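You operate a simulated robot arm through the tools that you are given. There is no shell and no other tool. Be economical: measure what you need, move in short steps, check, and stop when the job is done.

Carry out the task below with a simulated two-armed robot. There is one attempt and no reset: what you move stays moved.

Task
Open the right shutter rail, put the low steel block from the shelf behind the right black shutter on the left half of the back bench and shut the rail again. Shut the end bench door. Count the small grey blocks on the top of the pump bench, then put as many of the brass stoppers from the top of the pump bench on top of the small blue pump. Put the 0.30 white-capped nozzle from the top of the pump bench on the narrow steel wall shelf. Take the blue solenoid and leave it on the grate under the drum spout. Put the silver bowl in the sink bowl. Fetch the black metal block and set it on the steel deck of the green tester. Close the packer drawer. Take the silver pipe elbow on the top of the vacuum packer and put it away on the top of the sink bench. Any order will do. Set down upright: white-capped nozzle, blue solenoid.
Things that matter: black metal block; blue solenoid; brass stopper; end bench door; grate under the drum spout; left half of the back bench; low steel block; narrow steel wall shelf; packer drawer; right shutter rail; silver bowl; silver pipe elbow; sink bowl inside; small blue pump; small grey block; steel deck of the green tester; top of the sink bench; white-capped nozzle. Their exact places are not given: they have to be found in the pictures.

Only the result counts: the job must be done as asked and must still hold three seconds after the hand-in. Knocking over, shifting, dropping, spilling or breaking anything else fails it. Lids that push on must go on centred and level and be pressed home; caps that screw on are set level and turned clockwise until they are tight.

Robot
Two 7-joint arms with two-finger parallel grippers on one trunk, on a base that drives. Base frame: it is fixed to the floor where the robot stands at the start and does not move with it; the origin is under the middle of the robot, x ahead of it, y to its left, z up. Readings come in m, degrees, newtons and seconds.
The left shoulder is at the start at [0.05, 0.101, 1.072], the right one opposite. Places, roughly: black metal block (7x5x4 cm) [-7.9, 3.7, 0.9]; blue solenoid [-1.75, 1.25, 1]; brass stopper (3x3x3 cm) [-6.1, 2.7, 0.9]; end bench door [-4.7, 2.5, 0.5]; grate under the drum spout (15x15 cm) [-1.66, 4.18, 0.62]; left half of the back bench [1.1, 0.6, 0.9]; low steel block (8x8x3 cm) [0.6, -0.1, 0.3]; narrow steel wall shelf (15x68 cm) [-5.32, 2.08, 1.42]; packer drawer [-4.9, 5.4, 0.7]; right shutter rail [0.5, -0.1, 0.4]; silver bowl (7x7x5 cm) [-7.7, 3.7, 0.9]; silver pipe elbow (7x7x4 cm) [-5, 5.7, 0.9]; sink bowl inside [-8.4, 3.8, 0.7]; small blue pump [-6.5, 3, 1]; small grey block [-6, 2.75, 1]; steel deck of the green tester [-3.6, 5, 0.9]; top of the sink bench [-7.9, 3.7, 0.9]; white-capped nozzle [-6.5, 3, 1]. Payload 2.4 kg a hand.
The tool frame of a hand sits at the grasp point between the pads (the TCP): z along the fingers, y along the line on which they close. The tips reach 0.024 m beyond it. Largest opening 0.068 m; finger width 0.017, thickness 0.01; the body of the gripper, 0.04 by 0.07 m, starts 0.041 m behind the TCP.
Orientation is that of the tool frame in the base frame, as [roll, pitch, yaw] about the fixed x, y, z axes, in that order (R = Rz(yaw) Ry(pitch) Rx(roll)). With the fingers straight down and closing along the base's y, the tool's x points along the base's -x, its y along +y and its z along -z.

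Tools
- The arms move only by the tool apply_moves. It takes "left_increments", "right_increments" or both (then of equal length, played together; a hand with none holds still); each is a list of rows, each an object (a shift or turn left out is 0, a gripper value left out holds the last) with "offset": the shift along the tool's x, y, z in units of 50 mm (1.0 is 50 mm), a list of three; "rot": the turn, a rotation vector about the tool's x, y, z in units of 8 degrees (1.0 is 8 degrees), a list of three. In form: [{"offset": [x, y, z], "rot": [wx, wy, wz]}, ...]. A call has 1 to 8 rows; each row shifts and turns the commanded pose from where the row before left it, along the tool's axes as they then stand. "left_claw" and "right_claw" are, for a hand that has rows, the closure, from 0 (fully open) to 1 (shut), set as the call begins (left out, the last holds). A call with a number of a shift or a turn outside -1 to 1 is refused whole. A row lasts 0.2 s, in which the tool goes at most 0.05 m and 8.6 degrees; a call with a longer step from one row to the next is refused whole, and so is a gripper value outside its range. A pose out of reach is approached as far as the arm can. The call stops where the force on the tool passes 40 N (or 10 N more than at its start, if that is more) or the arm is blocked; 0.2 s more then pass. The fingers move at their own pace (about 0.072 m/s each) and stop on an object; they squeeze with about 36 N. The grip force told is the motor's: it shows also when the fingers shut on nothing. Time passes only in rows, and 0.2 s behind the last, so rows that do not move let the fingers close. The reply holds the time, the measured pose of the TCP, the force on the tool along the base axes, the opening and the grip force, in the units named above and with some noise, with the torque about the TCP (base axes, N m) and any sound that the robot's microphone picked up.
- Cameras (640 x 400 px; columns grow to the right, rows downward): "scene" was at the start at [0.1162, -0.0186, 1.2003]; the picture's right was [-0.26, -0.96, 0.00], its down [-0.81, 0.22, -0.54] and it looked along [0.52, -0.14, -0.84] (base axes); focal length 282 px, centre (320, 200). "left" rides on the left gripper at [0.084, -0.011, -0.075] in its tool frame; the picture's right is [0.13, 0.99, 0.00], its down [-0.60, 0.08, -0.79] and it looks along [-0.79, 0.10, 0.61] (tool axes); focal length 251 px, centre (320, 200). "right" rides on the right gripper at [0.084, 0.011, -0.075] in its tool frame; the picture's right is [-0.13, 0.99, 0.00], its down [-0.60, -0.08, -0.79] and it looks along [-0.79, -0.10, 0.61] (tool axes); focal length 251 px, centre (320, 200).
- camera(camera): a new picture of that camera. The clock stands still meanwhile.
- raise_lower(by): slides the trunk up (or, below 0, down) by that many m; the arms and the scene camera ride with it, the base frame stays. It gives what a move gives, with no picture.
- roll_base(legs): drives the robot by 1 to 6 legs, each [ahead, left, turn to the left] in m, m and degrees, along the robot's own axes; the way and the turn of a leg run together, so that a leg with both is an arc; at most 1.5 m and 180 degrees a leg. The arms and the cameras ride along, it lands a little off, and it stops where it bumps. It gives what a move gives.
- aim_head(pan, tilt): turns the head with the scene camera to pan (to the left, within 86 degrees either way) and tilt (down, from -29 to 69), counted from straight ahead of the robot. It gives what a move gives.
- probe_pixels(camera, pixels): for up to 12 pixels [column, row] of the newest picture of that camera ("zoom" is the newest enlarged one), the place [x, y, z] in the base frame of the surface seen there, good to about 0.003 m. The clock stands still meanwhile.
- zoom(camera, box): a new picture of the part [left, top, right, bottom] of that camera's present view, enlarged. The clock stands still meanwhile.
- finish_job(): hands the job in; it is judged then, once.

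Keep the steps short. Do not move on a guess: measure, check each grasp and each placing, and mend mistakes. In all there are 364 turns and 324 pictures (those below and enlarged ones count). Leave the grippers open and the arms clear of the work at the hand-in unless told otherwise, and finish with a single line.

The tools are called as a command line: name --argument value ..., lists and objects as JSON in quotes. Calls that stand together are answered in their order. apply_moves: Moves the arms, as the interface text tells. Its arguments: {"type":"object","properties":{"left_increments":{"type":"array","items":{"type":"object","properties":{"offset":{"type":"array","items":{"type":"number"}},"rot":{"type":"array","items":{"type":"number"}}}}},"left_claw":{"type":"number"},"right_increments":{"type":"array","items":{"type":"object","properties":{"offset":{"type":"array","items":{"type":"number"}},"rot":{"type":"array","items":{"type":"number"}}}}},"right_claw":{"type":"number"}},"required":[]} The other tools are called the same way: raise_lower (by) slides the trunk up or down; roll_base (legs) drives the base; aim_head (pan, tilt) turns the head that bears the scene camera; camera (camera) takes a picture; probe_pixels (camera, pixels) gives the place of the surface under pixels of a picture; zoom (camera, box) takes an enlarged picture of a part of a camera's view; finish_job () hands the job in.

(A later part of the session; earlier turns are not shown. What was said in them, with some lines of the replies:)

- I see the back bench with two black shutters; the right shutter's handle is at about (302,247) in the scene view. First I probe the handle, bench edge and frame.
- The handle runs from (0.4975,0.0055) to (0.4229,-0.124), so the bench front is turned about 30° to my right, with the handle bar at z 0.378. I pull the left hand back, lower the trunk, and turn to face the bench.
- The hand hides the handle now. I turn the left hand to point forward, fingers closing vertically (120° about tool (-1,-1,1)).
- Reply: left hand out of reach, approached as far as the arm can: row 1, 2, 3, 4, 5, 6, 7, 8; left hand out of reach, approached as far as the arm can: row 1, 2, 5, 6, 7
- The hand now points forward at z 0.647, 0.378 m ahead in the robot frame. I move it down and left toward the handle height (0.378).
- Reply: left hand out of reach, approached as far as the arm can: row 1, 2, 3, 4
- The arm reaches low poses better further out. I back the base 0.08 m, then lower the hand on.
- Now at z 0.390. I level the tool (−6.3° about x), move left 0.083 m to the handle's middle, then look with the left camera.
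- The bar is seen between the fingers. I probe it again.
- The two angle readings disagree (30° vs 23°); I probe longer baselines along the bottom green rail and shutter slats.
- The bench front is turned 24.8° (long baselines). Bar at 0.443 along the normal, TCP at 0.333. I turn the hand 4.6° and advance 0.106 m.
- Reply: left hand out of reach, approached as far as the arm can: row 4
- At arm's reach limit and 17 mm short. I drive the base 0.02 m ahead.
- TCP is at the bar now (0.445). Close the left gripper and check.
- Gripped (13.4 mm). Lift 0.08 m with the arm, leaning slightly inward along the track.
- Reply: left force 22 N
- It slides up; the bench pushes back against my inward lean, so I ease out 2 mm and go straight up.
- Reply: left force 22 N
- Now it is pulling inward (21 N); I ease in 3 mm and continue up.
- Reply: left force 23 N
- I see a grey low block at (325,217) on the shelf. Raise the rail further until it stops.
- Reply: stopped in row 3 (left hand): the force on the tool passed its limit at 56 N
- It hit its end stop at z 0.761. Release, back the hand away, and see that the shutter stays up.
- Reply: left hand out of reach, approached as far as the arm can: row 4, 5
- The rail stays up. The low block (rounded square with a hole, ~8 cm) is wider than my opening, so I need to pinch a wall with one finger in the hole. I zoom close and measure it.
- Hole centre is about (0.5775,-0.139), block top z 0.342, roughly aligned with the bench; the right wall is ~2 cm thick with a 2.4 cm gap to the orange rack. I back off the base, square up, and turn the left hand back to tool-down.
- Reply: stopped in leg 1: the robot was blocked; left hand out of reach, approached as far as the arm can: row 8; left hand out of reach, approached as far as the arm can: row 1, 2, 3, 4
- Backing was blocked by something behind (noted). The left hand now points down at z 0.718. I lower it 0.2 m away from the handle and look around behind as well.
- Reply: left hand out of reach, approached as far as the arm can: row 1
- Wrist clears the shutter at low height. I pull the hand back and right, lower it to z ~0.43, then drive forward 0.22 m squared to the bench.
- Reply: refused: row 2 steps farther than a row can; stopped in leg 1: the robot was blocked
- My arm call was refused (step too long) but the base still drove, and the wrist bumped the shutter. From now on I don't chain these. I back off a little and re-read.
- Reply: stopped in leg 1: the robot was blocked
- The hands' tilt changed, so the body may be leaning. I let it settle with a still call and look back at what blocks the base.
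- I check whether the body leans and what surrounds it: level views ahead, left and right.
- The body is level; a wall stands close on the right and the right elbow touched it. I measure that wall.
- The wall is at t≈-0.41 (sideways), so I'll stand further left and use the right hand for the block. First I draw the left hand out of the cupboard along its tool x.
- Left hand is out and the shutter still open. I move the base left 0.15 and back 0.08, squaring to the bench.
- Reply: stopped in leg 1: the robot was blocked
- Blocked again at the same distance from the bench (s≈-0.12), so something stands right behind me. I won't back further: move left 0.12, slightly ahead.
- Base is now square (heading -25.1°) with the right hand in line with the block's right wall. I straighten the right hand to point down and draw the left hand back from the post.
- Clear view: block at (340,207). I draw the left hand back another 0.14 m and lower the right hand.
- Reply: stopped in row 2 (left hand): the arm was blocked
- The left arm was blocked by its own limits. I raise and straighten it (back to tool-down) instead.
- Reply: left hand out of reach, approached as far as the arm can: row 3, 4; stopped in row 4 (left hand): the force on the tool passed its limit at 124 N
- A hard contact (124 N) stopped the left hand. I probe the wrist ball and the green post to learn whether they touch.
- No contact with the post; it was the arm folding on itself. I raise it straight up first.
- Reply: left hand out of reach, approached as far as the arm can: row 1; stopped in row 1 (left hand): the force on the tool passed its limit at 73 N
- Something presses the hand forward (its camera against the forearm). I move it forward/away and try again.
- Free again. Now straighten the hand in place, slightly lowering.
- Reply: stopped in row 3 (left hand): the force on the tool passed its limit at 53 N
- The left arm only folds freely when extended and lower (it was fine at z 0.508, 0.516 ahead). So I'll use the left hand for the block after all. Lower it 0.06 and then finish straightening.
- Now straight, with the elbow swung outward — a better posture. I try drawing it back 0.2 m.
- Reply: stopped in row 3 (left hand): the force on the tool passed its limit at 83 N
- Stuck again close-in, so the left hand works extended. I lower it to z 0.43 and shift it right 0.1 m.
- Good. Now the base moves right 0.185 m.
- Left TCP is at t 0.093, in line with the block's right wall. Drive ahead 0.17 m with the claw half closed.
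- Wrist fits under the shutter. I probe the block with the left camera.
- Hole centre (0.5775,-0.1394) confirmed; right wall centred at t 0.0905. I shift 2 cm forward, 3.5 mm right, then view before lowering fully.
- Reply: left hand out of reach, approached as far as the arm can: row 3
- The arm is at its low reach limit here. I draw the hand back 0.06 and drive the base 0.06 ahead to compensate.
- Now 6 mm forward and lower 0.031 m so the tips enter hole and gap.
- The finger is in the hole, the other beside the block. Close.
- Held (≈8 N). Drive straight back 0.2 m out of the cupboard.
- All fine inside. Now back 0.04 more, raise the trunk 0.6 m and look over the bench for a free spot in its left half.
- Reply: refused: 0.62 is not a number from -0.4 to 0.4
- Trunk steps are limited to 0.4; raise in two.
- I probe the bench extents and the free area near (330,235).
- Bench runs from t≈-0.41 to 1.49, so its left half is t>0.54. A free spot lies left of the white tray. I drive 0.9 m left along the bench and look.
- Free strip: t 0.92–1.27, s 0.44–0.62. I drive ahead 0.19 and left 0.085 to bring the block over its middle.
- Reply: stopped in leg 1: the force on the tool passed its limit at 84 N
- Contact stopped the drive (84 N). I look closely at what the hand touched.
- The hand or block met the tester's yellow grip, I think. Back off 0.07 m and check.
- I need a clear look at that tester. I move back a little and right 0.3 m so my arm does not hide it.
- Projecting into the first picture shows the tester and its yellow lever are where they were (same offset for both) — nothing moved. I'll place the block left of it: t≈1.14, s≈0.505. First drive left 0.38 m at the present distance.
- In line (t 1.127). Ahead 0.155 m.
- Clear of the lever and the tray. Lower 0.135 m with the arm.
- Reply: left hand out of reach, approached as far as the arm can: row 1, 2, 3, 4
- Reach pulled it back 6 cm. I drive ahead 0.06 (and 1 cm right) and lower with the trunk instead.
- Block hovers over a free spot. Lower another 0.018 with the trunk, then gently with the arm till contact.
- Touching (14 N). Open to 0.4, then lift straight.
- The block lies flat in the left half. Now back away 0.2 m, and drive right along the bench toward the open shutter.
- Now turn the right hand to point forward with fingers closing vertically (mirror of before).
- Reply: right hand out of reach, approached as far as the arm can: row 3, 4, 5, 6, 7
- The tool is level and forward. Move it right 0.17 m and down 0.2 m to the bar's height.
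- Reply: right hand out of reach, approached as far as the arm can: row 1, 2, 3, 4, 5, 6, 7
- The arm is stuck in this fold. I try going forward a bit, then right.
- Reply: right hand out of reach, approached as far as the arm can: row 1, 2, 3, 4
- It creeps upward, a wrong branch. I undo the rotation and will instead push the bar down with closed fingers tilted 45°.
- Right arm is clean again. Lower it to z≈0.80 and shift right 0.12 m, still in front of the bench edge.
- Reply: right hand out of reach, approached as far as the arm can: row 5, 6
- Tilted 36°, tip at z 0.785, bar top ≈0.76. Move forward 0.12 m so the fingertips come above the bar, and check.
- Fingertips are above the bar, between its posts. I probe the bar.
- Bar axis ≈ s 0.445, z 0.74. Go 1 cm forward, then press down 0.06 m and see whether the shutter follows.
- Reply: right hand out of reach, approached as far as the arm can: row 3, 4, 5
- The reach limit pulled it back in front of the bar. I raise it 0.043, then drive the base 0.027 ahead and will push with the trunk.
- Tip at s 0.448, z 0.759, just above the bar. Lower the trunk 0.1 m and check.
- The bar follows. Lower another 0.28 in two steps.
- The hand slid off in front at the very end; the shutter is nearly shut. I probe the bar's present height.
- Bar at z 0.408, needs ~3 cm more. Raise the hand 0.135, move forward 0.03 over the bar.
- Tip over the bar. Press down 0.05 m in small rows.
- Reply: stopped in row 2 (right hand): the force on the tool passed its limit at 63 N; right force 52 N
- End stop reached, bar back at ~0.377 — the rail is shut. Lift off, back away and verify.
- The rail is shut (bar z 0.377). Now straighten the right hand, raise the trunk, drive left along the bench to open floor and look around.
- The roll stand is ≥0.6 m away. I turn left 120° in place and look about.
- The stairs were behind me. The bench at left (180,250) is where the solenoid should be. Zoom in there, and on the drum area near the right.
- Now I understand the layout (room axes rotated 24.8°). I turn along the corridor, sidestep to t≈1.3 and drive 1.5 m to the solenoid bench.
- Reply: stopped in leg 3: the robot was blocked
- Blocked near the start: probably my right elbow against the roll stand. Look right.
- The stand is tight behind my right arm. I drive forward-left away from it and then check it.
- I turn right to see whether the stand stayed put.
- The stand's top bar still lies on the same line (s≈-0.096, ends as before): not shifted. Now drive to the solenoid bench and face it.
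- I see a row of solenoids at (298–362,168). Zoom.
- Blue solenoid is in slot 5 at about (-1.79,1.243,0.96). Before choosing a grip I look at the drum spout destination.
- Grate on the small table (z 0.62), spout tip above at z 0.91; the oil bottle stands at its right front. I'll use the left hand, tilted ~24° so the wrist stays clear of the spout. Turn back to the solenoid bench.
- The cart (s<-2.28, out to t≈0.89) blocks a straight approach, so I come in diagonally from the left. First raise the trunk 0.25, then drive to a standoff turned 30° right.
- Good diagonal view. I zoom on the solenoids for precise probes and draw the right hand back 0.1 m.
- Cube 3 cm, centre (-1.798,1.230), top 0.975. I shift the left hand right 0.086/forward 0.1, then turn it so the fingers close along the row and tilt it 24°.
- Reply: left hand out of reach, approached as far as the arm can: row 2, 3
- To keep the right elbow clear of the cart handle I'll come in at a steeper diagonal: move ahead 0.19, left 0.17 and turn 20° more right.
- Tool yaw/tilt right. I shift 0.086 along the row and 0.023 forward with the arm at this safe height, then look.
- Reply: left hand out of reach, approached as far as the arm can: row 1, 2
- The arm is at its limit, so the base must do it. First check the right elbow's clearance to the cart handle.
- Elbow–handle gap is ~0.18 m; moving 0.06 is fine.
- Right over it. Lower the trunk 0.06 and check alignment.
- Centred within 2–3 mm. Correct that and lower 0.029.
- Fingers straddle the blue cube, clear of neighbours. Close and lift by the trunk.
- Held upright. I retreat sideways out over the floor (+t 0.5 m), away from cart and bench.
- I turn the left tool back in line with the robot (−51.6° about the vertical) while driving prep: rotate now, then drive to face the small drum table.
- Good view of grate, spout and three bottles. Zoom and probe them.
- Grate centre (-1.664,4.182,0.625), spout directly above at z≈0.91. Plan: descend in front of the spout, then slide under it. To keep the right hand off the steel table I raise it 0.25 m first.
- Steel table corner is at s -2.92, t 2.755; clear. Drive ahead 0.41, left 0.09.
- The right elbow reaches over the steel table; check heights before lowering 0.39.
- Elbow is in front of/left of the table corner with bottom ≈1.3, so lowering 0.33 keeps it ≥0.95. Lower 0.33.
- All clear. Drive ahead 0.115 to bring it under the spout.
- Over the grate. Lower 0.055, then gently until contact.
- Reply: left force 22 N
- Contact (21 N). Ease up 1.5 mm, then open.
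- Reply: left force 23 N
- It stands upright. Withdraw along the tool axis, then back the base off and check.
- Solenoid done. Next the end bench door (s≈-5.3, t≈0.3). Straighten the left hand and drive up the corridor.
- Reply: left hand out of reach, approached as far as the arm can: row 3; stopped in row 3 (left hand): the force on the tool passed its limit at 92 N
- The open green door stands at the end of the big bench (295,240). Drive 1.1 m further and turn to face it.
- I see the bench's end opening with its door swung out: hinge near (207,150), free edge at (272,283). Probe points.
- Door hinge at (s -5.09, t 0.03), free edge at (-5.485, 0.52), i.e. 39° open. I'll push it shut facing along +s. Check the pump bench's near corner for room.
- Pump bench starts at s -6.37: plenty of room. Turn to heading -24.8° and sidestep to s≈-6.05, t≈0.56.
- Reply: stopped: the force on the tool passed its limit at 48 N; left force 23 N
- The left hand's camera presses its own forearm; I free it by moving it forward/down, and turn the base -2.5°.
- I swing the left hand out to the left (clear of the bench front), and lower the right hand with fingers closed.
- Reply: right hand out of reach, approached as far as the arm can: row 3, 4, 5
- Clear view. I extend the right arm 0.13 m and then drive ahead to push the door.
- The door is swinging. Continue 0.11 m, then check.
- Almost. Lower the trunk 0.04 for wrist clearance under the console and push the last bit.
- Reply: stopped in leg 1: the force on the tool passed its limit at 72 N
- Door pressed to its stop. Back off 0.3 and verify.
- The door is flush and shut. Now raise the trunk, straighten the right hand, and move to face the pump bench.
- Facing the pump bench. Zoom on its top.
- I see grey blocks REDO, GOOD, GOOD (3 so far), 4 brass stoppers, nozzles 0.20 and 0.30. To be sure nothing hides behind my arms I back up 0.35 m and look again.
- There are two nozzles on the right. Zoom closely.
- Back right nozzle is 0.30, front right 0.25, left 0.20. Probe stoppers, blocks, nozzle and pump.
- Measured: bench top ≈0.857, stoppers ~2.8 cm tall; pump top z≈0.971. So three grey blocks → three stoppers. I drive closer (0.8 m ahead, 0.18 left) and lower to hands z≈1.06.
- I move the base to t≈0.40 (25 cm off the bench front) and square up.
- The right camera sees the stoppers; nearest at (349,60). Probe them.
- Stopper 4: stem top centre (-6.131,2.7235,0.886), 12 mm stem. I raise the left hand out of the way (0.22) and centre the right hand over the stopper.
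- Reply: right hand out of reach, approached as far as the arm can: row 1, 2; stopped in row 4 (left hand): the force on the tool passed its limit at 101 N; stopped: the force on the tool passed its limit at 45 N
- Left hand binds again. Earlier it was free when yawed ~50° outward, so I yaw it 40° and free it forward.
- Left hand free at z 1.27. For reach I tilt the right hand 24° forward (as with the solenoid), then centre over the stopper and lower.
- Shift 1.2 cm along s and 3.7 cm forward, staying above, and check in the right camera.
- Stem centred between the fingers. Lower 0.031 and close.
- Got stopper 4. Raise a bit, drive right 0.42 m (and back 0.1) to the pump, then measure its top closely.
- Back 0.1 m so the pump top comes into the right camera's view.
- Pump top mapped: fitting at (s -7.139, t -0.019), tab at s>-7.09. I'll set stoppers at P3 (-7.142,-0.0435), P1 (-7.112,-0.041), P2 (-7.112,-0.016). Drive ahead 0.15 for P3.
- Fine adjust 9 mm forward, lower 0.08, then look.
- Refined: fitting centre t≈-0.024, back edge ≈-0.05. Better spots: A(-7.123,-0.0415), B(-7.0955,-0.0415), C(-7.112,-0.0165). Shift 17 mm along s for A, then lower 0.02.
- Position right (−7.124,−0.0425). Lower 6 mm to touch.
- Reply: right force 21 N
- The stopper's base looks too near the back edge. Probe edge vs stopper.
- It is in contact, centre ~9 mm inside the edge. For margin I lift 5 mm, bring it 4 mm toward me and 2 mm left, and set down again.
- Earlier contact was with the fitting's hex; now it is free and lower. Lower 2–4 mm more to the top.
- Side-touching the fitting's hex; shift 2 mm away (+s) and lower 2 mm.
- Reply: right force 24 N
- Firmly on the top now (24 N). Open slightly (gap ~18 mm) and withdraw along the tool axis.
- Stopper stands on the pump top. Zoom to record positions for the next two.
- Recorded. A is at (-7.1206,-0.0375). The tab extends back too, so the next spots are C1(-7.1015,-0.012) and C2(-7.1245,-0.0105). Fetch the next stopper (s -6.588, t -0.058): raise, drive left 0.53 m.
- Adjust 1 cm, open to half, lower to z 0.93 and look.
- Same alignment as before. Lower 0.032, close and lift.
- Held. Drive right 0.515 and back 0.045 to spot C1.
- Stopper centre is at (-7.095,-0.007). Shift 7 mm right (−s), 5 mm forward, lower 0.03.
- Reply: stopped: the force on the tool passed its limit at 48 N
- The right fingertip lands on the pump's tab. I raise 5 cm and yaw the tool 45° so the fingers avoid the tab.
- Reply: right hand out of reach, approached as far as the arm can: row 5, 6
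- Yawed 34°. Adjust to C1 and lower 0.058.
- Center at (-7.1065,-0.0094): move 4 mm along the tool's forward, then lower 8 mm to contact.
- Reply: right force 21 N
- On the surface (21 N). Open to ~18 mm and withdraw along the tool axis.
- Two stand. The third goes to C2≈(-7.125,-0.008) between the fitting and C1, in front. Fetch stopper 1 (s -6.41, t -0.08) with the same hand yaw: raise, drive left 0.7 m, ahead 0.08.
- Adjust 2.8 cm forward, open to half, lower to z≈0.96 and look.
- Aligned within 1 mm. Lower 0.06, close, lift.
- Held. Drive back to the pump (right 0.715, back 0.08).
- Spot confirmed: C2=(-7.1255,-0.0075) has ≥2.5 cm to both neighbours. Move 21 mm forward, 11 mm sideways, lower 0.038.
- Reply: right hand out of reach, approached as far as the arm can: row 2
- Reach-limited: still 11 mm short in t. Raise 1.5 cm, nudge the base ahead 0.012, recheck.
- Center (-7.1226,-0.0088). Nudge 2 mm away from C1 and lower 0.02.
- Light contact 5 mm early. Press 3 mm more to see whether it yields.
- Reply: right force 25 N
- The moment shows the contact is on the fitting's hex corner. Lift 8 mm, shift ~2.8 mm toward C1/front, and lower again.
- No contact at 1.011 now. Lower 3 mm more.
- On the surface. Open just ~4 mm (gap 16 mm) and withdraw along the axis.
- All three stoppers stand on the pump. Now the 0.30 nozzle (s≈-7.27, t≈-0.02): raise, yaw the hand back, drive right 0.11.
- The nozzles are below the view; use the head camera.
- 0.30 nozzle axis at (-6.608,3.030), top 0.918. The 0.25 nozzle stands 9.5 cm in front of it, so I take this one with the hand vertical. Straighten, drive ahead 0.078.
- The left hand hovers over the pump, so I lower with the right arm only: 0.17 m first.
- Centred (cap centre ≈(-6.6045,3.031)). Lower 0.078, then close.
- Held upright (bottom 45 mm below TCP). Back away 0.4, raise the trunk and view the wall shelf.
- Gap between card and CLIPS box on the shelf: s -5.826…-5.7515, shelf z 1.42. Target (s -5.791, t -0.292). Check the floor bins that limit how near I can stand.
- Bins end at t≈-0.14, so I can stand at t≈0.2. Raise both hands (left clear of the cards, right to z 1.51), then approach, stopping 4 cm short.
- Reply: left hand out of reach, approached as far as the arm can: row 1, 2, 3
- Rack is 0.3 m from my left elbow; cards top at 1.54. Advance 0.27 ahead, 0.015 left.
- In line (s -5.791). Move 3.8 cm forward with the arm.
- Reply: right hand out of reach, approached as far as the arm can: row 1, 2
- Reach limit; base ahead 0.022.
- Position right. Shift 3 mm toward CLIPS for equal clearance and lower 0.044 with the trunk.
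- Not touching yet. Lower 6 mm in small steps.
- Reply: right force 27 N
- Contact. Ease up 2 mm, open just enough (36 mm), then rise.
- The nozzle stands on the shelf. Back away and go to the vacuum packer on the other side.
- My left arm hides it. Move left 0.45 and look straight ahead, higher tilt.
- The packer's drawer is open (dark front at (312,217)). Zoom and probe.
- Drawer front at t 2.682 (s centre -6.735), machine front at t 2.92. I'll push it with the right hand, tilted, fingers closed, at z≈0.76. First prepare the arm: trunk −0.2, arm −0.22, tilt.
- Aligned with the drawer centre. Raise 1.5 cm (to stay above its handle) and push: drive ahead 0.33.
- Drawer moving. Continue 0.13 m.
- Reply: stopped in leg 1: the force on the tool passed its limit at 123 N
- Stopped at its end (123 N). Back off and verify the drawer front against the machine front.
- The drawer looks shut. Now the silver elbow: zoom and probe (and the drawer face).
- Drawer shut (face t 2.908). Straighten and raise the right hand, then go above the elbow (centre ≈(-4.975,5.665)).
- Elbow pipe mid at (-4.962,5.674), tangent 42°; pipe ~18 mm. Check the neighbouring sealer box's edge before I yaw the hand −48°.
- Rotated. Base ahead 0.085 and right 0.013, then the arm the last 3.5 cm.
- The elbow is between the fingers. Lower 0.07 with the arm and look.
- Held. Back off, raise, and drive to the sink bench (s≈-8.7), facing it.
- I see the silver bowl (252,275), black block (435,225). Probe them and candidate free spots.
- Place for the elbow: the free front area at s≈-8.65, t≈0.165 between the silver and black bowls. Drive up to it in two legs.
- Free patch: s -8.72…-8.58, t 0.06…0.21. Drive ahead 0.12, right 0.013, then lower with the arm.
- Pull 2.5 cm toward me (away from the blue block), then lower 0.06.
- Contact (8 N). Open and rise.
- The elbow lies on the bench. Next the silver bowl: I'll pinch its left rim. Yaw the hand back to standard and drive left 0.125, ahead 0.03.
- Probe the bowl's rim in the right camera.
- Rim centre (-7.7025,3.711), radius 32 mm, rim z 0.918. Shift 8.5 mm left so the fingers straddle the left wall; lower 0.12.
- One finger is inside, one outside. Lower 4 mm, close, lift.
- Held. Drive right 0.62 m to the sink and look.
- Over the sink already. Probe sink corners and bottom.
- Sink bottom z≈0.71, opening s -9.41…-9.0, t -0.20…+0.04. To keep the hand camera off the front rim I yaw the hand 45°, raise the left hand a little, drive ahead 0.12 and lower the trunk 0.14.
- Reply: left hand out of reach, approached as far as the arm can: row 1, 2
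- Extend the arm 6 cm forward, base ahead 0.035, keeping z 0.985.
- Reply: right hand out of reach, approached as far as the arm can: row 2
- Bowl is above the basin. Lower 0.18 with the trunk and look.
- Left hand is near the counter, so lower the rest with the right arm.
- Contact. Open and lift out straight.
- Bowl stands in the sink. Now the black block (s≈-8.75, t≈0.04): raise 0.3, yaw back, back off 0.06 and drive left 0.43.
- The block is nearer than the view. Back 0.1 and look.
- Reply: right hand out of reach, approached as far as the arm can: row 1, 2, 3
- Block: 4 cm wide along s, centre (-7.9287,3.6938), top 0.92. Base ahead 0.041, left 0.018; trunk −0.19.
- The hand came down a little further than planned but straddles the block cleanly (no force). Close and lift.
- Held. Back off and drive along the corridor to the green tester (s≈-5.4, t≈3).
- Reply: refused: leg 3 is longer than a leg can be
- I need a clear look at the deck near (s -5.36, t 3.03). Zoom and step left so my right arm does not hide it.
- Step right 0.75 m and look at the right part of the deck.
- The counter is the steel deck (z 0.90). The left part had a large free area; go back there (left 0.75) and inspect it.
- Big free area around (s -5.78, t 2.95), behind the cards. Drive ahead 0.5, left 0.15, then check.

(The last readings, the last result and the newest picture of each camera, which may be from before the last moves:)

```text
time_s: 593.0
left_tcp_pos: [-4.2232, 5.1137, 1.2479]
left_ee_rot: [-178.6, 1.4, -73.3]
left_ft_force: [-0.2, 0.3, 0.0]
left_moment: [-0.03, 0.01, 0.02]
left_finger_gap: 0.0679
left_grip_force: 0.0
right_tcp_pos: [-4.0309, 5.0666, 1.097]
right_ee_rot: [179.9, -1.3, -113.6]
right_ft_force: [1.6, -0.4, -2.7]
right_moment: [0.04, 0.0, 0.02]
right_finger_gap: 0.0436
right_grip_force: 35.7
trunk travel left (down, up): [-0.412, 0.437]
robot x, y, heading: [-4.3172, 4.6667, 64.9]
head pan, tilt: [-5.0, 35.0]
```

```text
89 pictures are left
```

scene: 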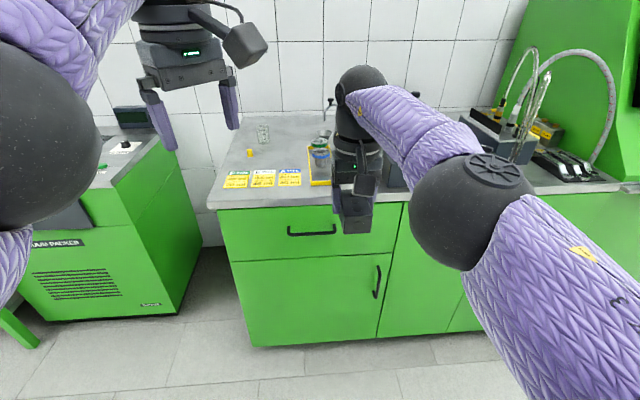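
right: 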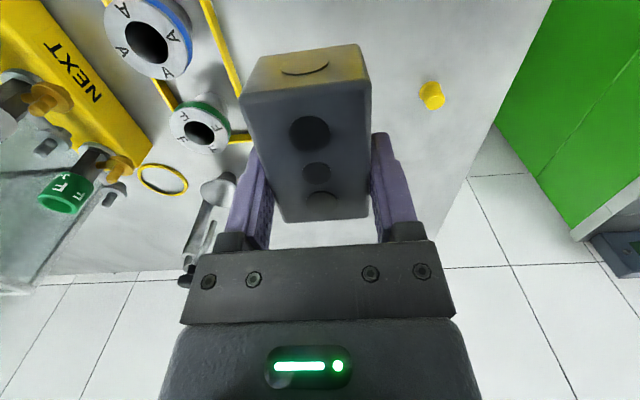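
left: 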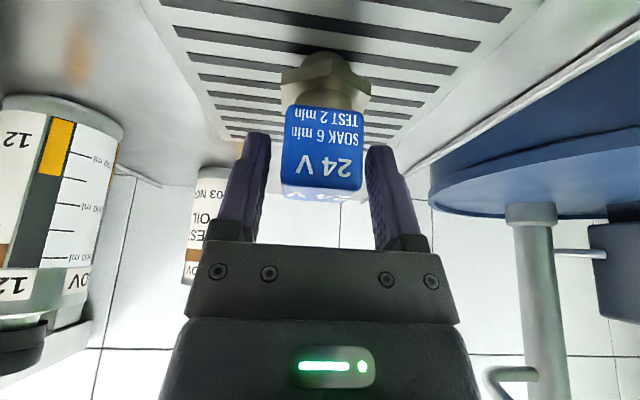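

Ahead 0.035 more, then lower the trunk 0.12.

roll_base --legs '[[0.036, 0, 0]]'

raise_lower --by -0.11

camera --camera "right"

```text
time_s: 593.9
left_tcp_pos: [-4.2075, 5.1472, 1.2472]
left_ee_rot: [-178.7, 1.4, -73.4]
left_ft_force: [0.5, 1.0, -1.1]
left_moment: [-0.03, 0.06, 0.02]
left_finger_gap: 0.0681
left_grip_force: 0.0
right_tcp_pos: [-4.0143, 5.1001, 1.0963]
right_ee_rot: [-179.9, -1.4, -113.7]
right_ft_force: [-0.2, 0.3, -2.5]
right_moment: [-0.02, 0.0, 0.01]
right_finger_gap: 0.0439
right_grip_force: 35.9
trunk travel left (down, up): [-0.412, 0.437]
robot x, y, heading: [-4.3029, 4.7004, 65.1]
head pan, tilt: [-5.0, 35.0]
```

```text
time_s: 595.3
left_tcp_pos: [-4.2087, 5.1478, 1.1377]
left_ee_rot: [-178.5, 1.4, -73.3]
left_ft_force: [-0.4, -0.2, 0.0]
left_moment: [-0.01, 0.01, -0.02]
left_finger_gap: 0.068
left_grip_force: 0.1
right_tcp_pos: [-4.015, 5.0994, 0.9872]
right_ee_rot: [-180.0, -1.2, -113.7]
right_ft_force: [0.0, -0.1, -3.4]
right_moment: [0.04, -0.01, 0.0]
right_finger_gap: 0.044
right_grip_force: 35.7
trunk travel left (down, up): [-0.302, 0.547]
robot x, y, heading: [-4.3045, 4.697, 65.3]
head pan, tilt: [-5.0, 35.0]
```

```text
88 pictures are left
```

right: 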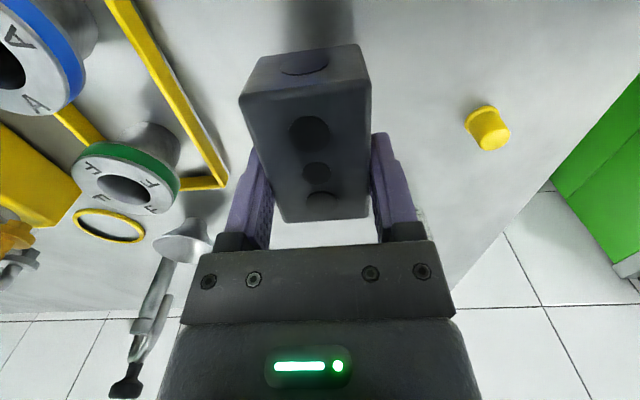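

Restore the grasp pitch (+4°) so the block is level, lower 0.045.

apply_moves --right_increments '[{"rot": [0, 0.5, 0]}, {}]'

raise_lower --by -0.044

```text
time_s: 595.9
left_tcp_pos: [-4.2076, 5.1468, 1.1381]
left_ee_rot: [-178.6, 1.4, -73.4]
left_ft_force: [-0.2, -0.7, 0.1]
left_moment: [0.02, 0.02, 0.0]
left_finger_gap: 0.0679
left_grip_force: 0.1
right_tcp_pos: [-4.0149, 5.099, 0.9884]
right_ee_rot: [-179.9, -5.3, -113.6]
right_ft_force: [-0.5, 0.5, -2.8]
right_moment: [0.05, -0.02, 0.0]
right_finger_gap: 0.0435
right_grip_force: 35.7
trunk travel left (down, up): [-0.302, 0.547]
robot x, y, heading: [-4.3093, 4.6964, 65.5]
head pan, tilt: [-5.0, 35.0]
```

```text
time_s: 596.8
left_tcp_pos: [-4.2079, 5.1468, 1.0935]
left_ee_rot: [-178.6, 1.4, -73.4]
left_ft_force: [-0.3, -0.6, -0.4]
left_moment: [0.03, 0.01, -0.01]
left_finger_gap: 0.068
left_grip_force: 0.0
right_tcp_pos: [-4.0147, 5.0995, 0.9438]
right_ee_rot: [-180.0, -5.2, -113.5]
right_ft_force: [0.2, -0.4, -2.6]
right_moment: [0.02, 0.01, 0.0]
right_finger_gap: 0.0437
right_grip_force: 36.2
trunk travel left (down, up): [-0.258, 0.591]
robot x, y, heading: [-4.3021, 4.6999, 65.2]
head pan, tilt: [-5.0, 35.0]
```

raise_lower --by -0.008

raise_lower --by -0.004

```text
time_s: 597.4
left_tcp_pos: [-4.2076, 5.1473, 1.0855]
left_ee_rot: [-178.6, 1.5, -73.5]
left_ft_force: [0.5, -0.4, 0.3]
left_moment: [0.01, -0.01, 0.01]
left_finger_gap: 0.0678
left_grip_force: 0.1
right_tcp_pos: [-4.0149, 5.1004, 0.935]
right_ee_rot: [-180.0, -5.3, -113.7]
right_ft_force: [0.6, -0.2, -2.7]
right_moment: [0.03, -0.01, -0.01]
right_finger_gap: 0.0437
right_grip_force: 36.3
trunk travel left (down, up): [-0.25, 0.599]
robot x, y, heading: [-4.3033, 4.7021, 65.1]
head pan, tilt: [-5.0, 35.0]
```

```text
time_s: 597.9
left_tcp_pos: [-4.2076, 5.1458, 1.0817]
left_ee_rot: [-178.6, 1.5, -73.4]
left_ft_force: [0.1, 0.0, 0.8]
left_moment: [0.01, -0.02, -0.02]
left_finger_gap: 0.068
left_grip_force: 0.1
right_tcp_pos: [-4.0147, 5.0997, 0.9328]
right_ee_rot: [179.9, -5.1, -113.7]
right_ft_force: [4.1, 4.4, 22.4]
right_moment: [0.09, -0.14, -0.05]
right_finger_gap: 0.044
right_grip_force: 35.8
trunk travel left (down, up): [-0.246, 0.603]
robot x, y, heading: [-4.3067, 4.7007, 65.0]
head pan, tilt: [-5.0, 35.0]
```

Contact (22 N). Ease up 1.5 mm, open, rise and check.

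raise_lower --by 0.0015

apply_moves --right_increments '[{}, {}, {}]' --right_claw 0.05

raise_lower --by 0.16

camera --camera "right"

camera --camera "scene"

```text
time_s: 598.4
left_tcp_pos: [-4.2085, 5.146, 1.0826]
left_ee_rot: [-178.7, 1.5, -73.4]
left_ft_force: [0.1, 0.6, -0.1]
left_moment: [-0.01, 0.04, 0.01]
left_finger_gap: 0.068
left_grip_force: 0.0
right_tcp_pos: [-4.015, 5.0984, 0.932]
right_ee_rot: [-180.0, -5.2, -113.7]
right_ft_force: [4.1, 2.4, 14.1]
right_moment: [0.51, -0.26, -0.05]
right_finger_gap: 0.0434
right_grip_force: 35.7
trunk travel left (down, up): [-0.248, 0.602]
robot x, y, heading: [-4.305, 4.7001, 65.1]
head pan, tilt: [-5.0, 35.0]
```

```text
time_s: 599.2
left_tcp_pos: [-4.2086, 5.1464, 1.0838]
left_ee_rot: [-178.7, 1.4, -73.4]
left_ft_force: [0.1, -0.2, -0.1]
left_moment: [-0.02, 0.0, -0.02]
left_finger_gap: 0.068
left_grip_force: 0.1
right_tcp_pos: [-4.0147, 5.0984, 0.9325]
right_ee_rot: [-180.0, -5.3, -113.7]
right_ft_force: [0.3, -0.5, -0.5]
right_moment: [0.02, -0.01, -0.03]
right_finger_gap: 0.0647
right_grip_force: 0.2
trunk travel left (down, up): [-0.248, 0.602]
robot x, y, heading: [-4.3006, 4.6982, 65.3]
head pan, tilt: [-5.0, 35.0]
```

```text
time_s: 601.0
left_tcp_pos: [-4.2081, 5.1469, 1.2435]
left_ee_rot: [-178.7, 1.5, -73.5]
left_ft_force: [-0.6, -0.1, 0.5]
left_moment: [0.0, -0.04, 0.0]
left_finger_gap: 0.0679
left_grip_force: 0.0
right_tcp_pos: [-4.0178, 5.0935, 1.1125]
right_ee_rot: [179.9, -2.7, -113.7]
right_ft_force: [0.2, 0.4, 0.7]
right_moment: [-0.01, 0.0, 0.02]
right_finger_gap: 0.0648
right_grip_force: 0.0
trunk travel left (down, up): [-0.408, 0.442]
robot x, y, heading: [-4.3031, 4.7001, 64.9]
head pan, tilt: [-5.0, 35.0]
```

```text
87 pictures are left
```

right: 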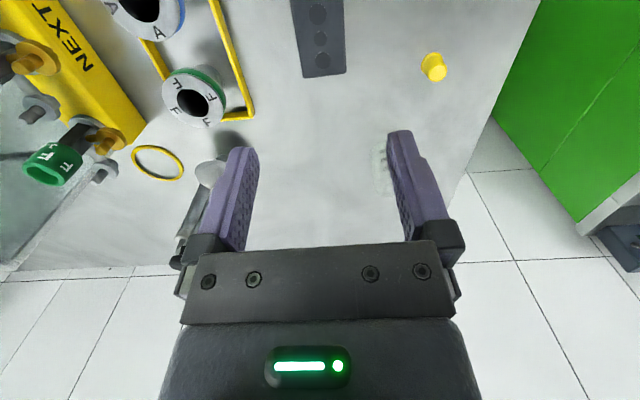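

```text
86 pictures are left
```

scene: 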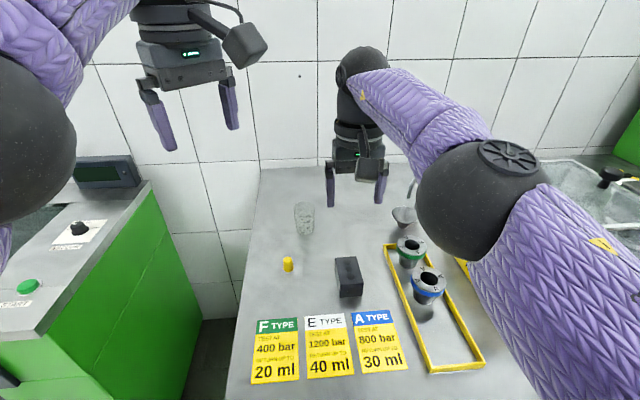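

The block stands on the steel deck. I verify the deck's extent: left edge and right end.

probe_pixels --camera "scene" --pixels '[[232, 380], [262, 175], [349, 275], [349, 260], [300, 170], [480, 300], [560, 380]]'

roll_base --legs '[[-0.6, 0, 0]]'

aim_head --pan -40 --tilt 20

camera --camera "scene"

```text
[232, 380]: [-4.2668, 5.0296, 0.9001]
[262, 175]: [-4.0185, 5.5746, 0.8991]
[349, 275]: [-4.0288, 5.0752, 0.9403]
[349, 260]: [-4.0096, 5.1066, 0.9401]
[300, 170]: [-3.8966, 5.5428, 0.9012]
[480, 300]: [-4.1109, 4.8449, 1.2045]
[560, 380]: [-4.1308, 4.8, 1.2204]
```

```text
time_s: 604.4
left_tcp_pos: [-4.4622, 4.5976, 1.2431]
left_ee_rot: [-178.6, 1.4, -73.7]
left_ft_force: [-0.3, 0.7, -0.7]
left_moment: [0.04, -0.02, 0.02]
left_finger_gap: 0.068
left_grip_force: 0.0
right_tcp_pos: [-4.273, 4.543, 1.1129]
right_ee_rot: [180.0, -2.6, -113.9]
right_ft_force: [-0.5, 0.1, -0.5]
right_moment: [0.0, 0.01, -0.02]
right_finger_gap: 0.0642
right_grip_force: 0.0
trunk travel left (down, up): [-0.408, 0.442]
robot x, y, heading: [-4.5602, 4.1472, 64.6]
head pan, tilt: [-5.0, 35.0]
```

```text
time_s: 605.5
left_tcp_pos: [-4.4613, 4.5976, 1.2438]
left_ee_rot: [-178.5, 1.4, -73.7]
left_ft_force: [0.8, -0.2, 0.9]
left_moment: [0.02, 0.04, -0.01]
left_finger_gap: 0.068
left_grip_force: 0.1
right_tcp_pos: [-4.2717, 4.541, 1.1127]
right_ee_rot: [180.0, -2.6, -113.8]
right_ft_force: [0.2, 0.5, 0.0]
right_moment: [-0.02, -0.01, 0.02]
right_finger_gap: 0.0648
right_grip_force: 0.0
trunk travel left (down, up): [-0.408, 0.442]
robot x, y, heading: [-4.5601, 4.1517, 64.5]
head pan, tilt: [-40.0, 20.0]
```

```text
85 pictures are left
```

scene: 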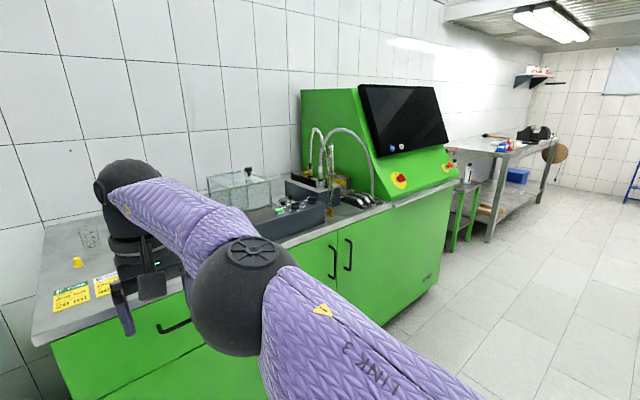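

All placed and checked: three grey blocks counted, three stoppers on the pump; everything else verified. Grippers are open and the arms clear, so I hand in.

finish_job

```text
The job is handed in.
```

I handed in the job with every listed step done and checked in the pictures: three grey blocks were counted, so three brass stoppers stand on the blue pump.
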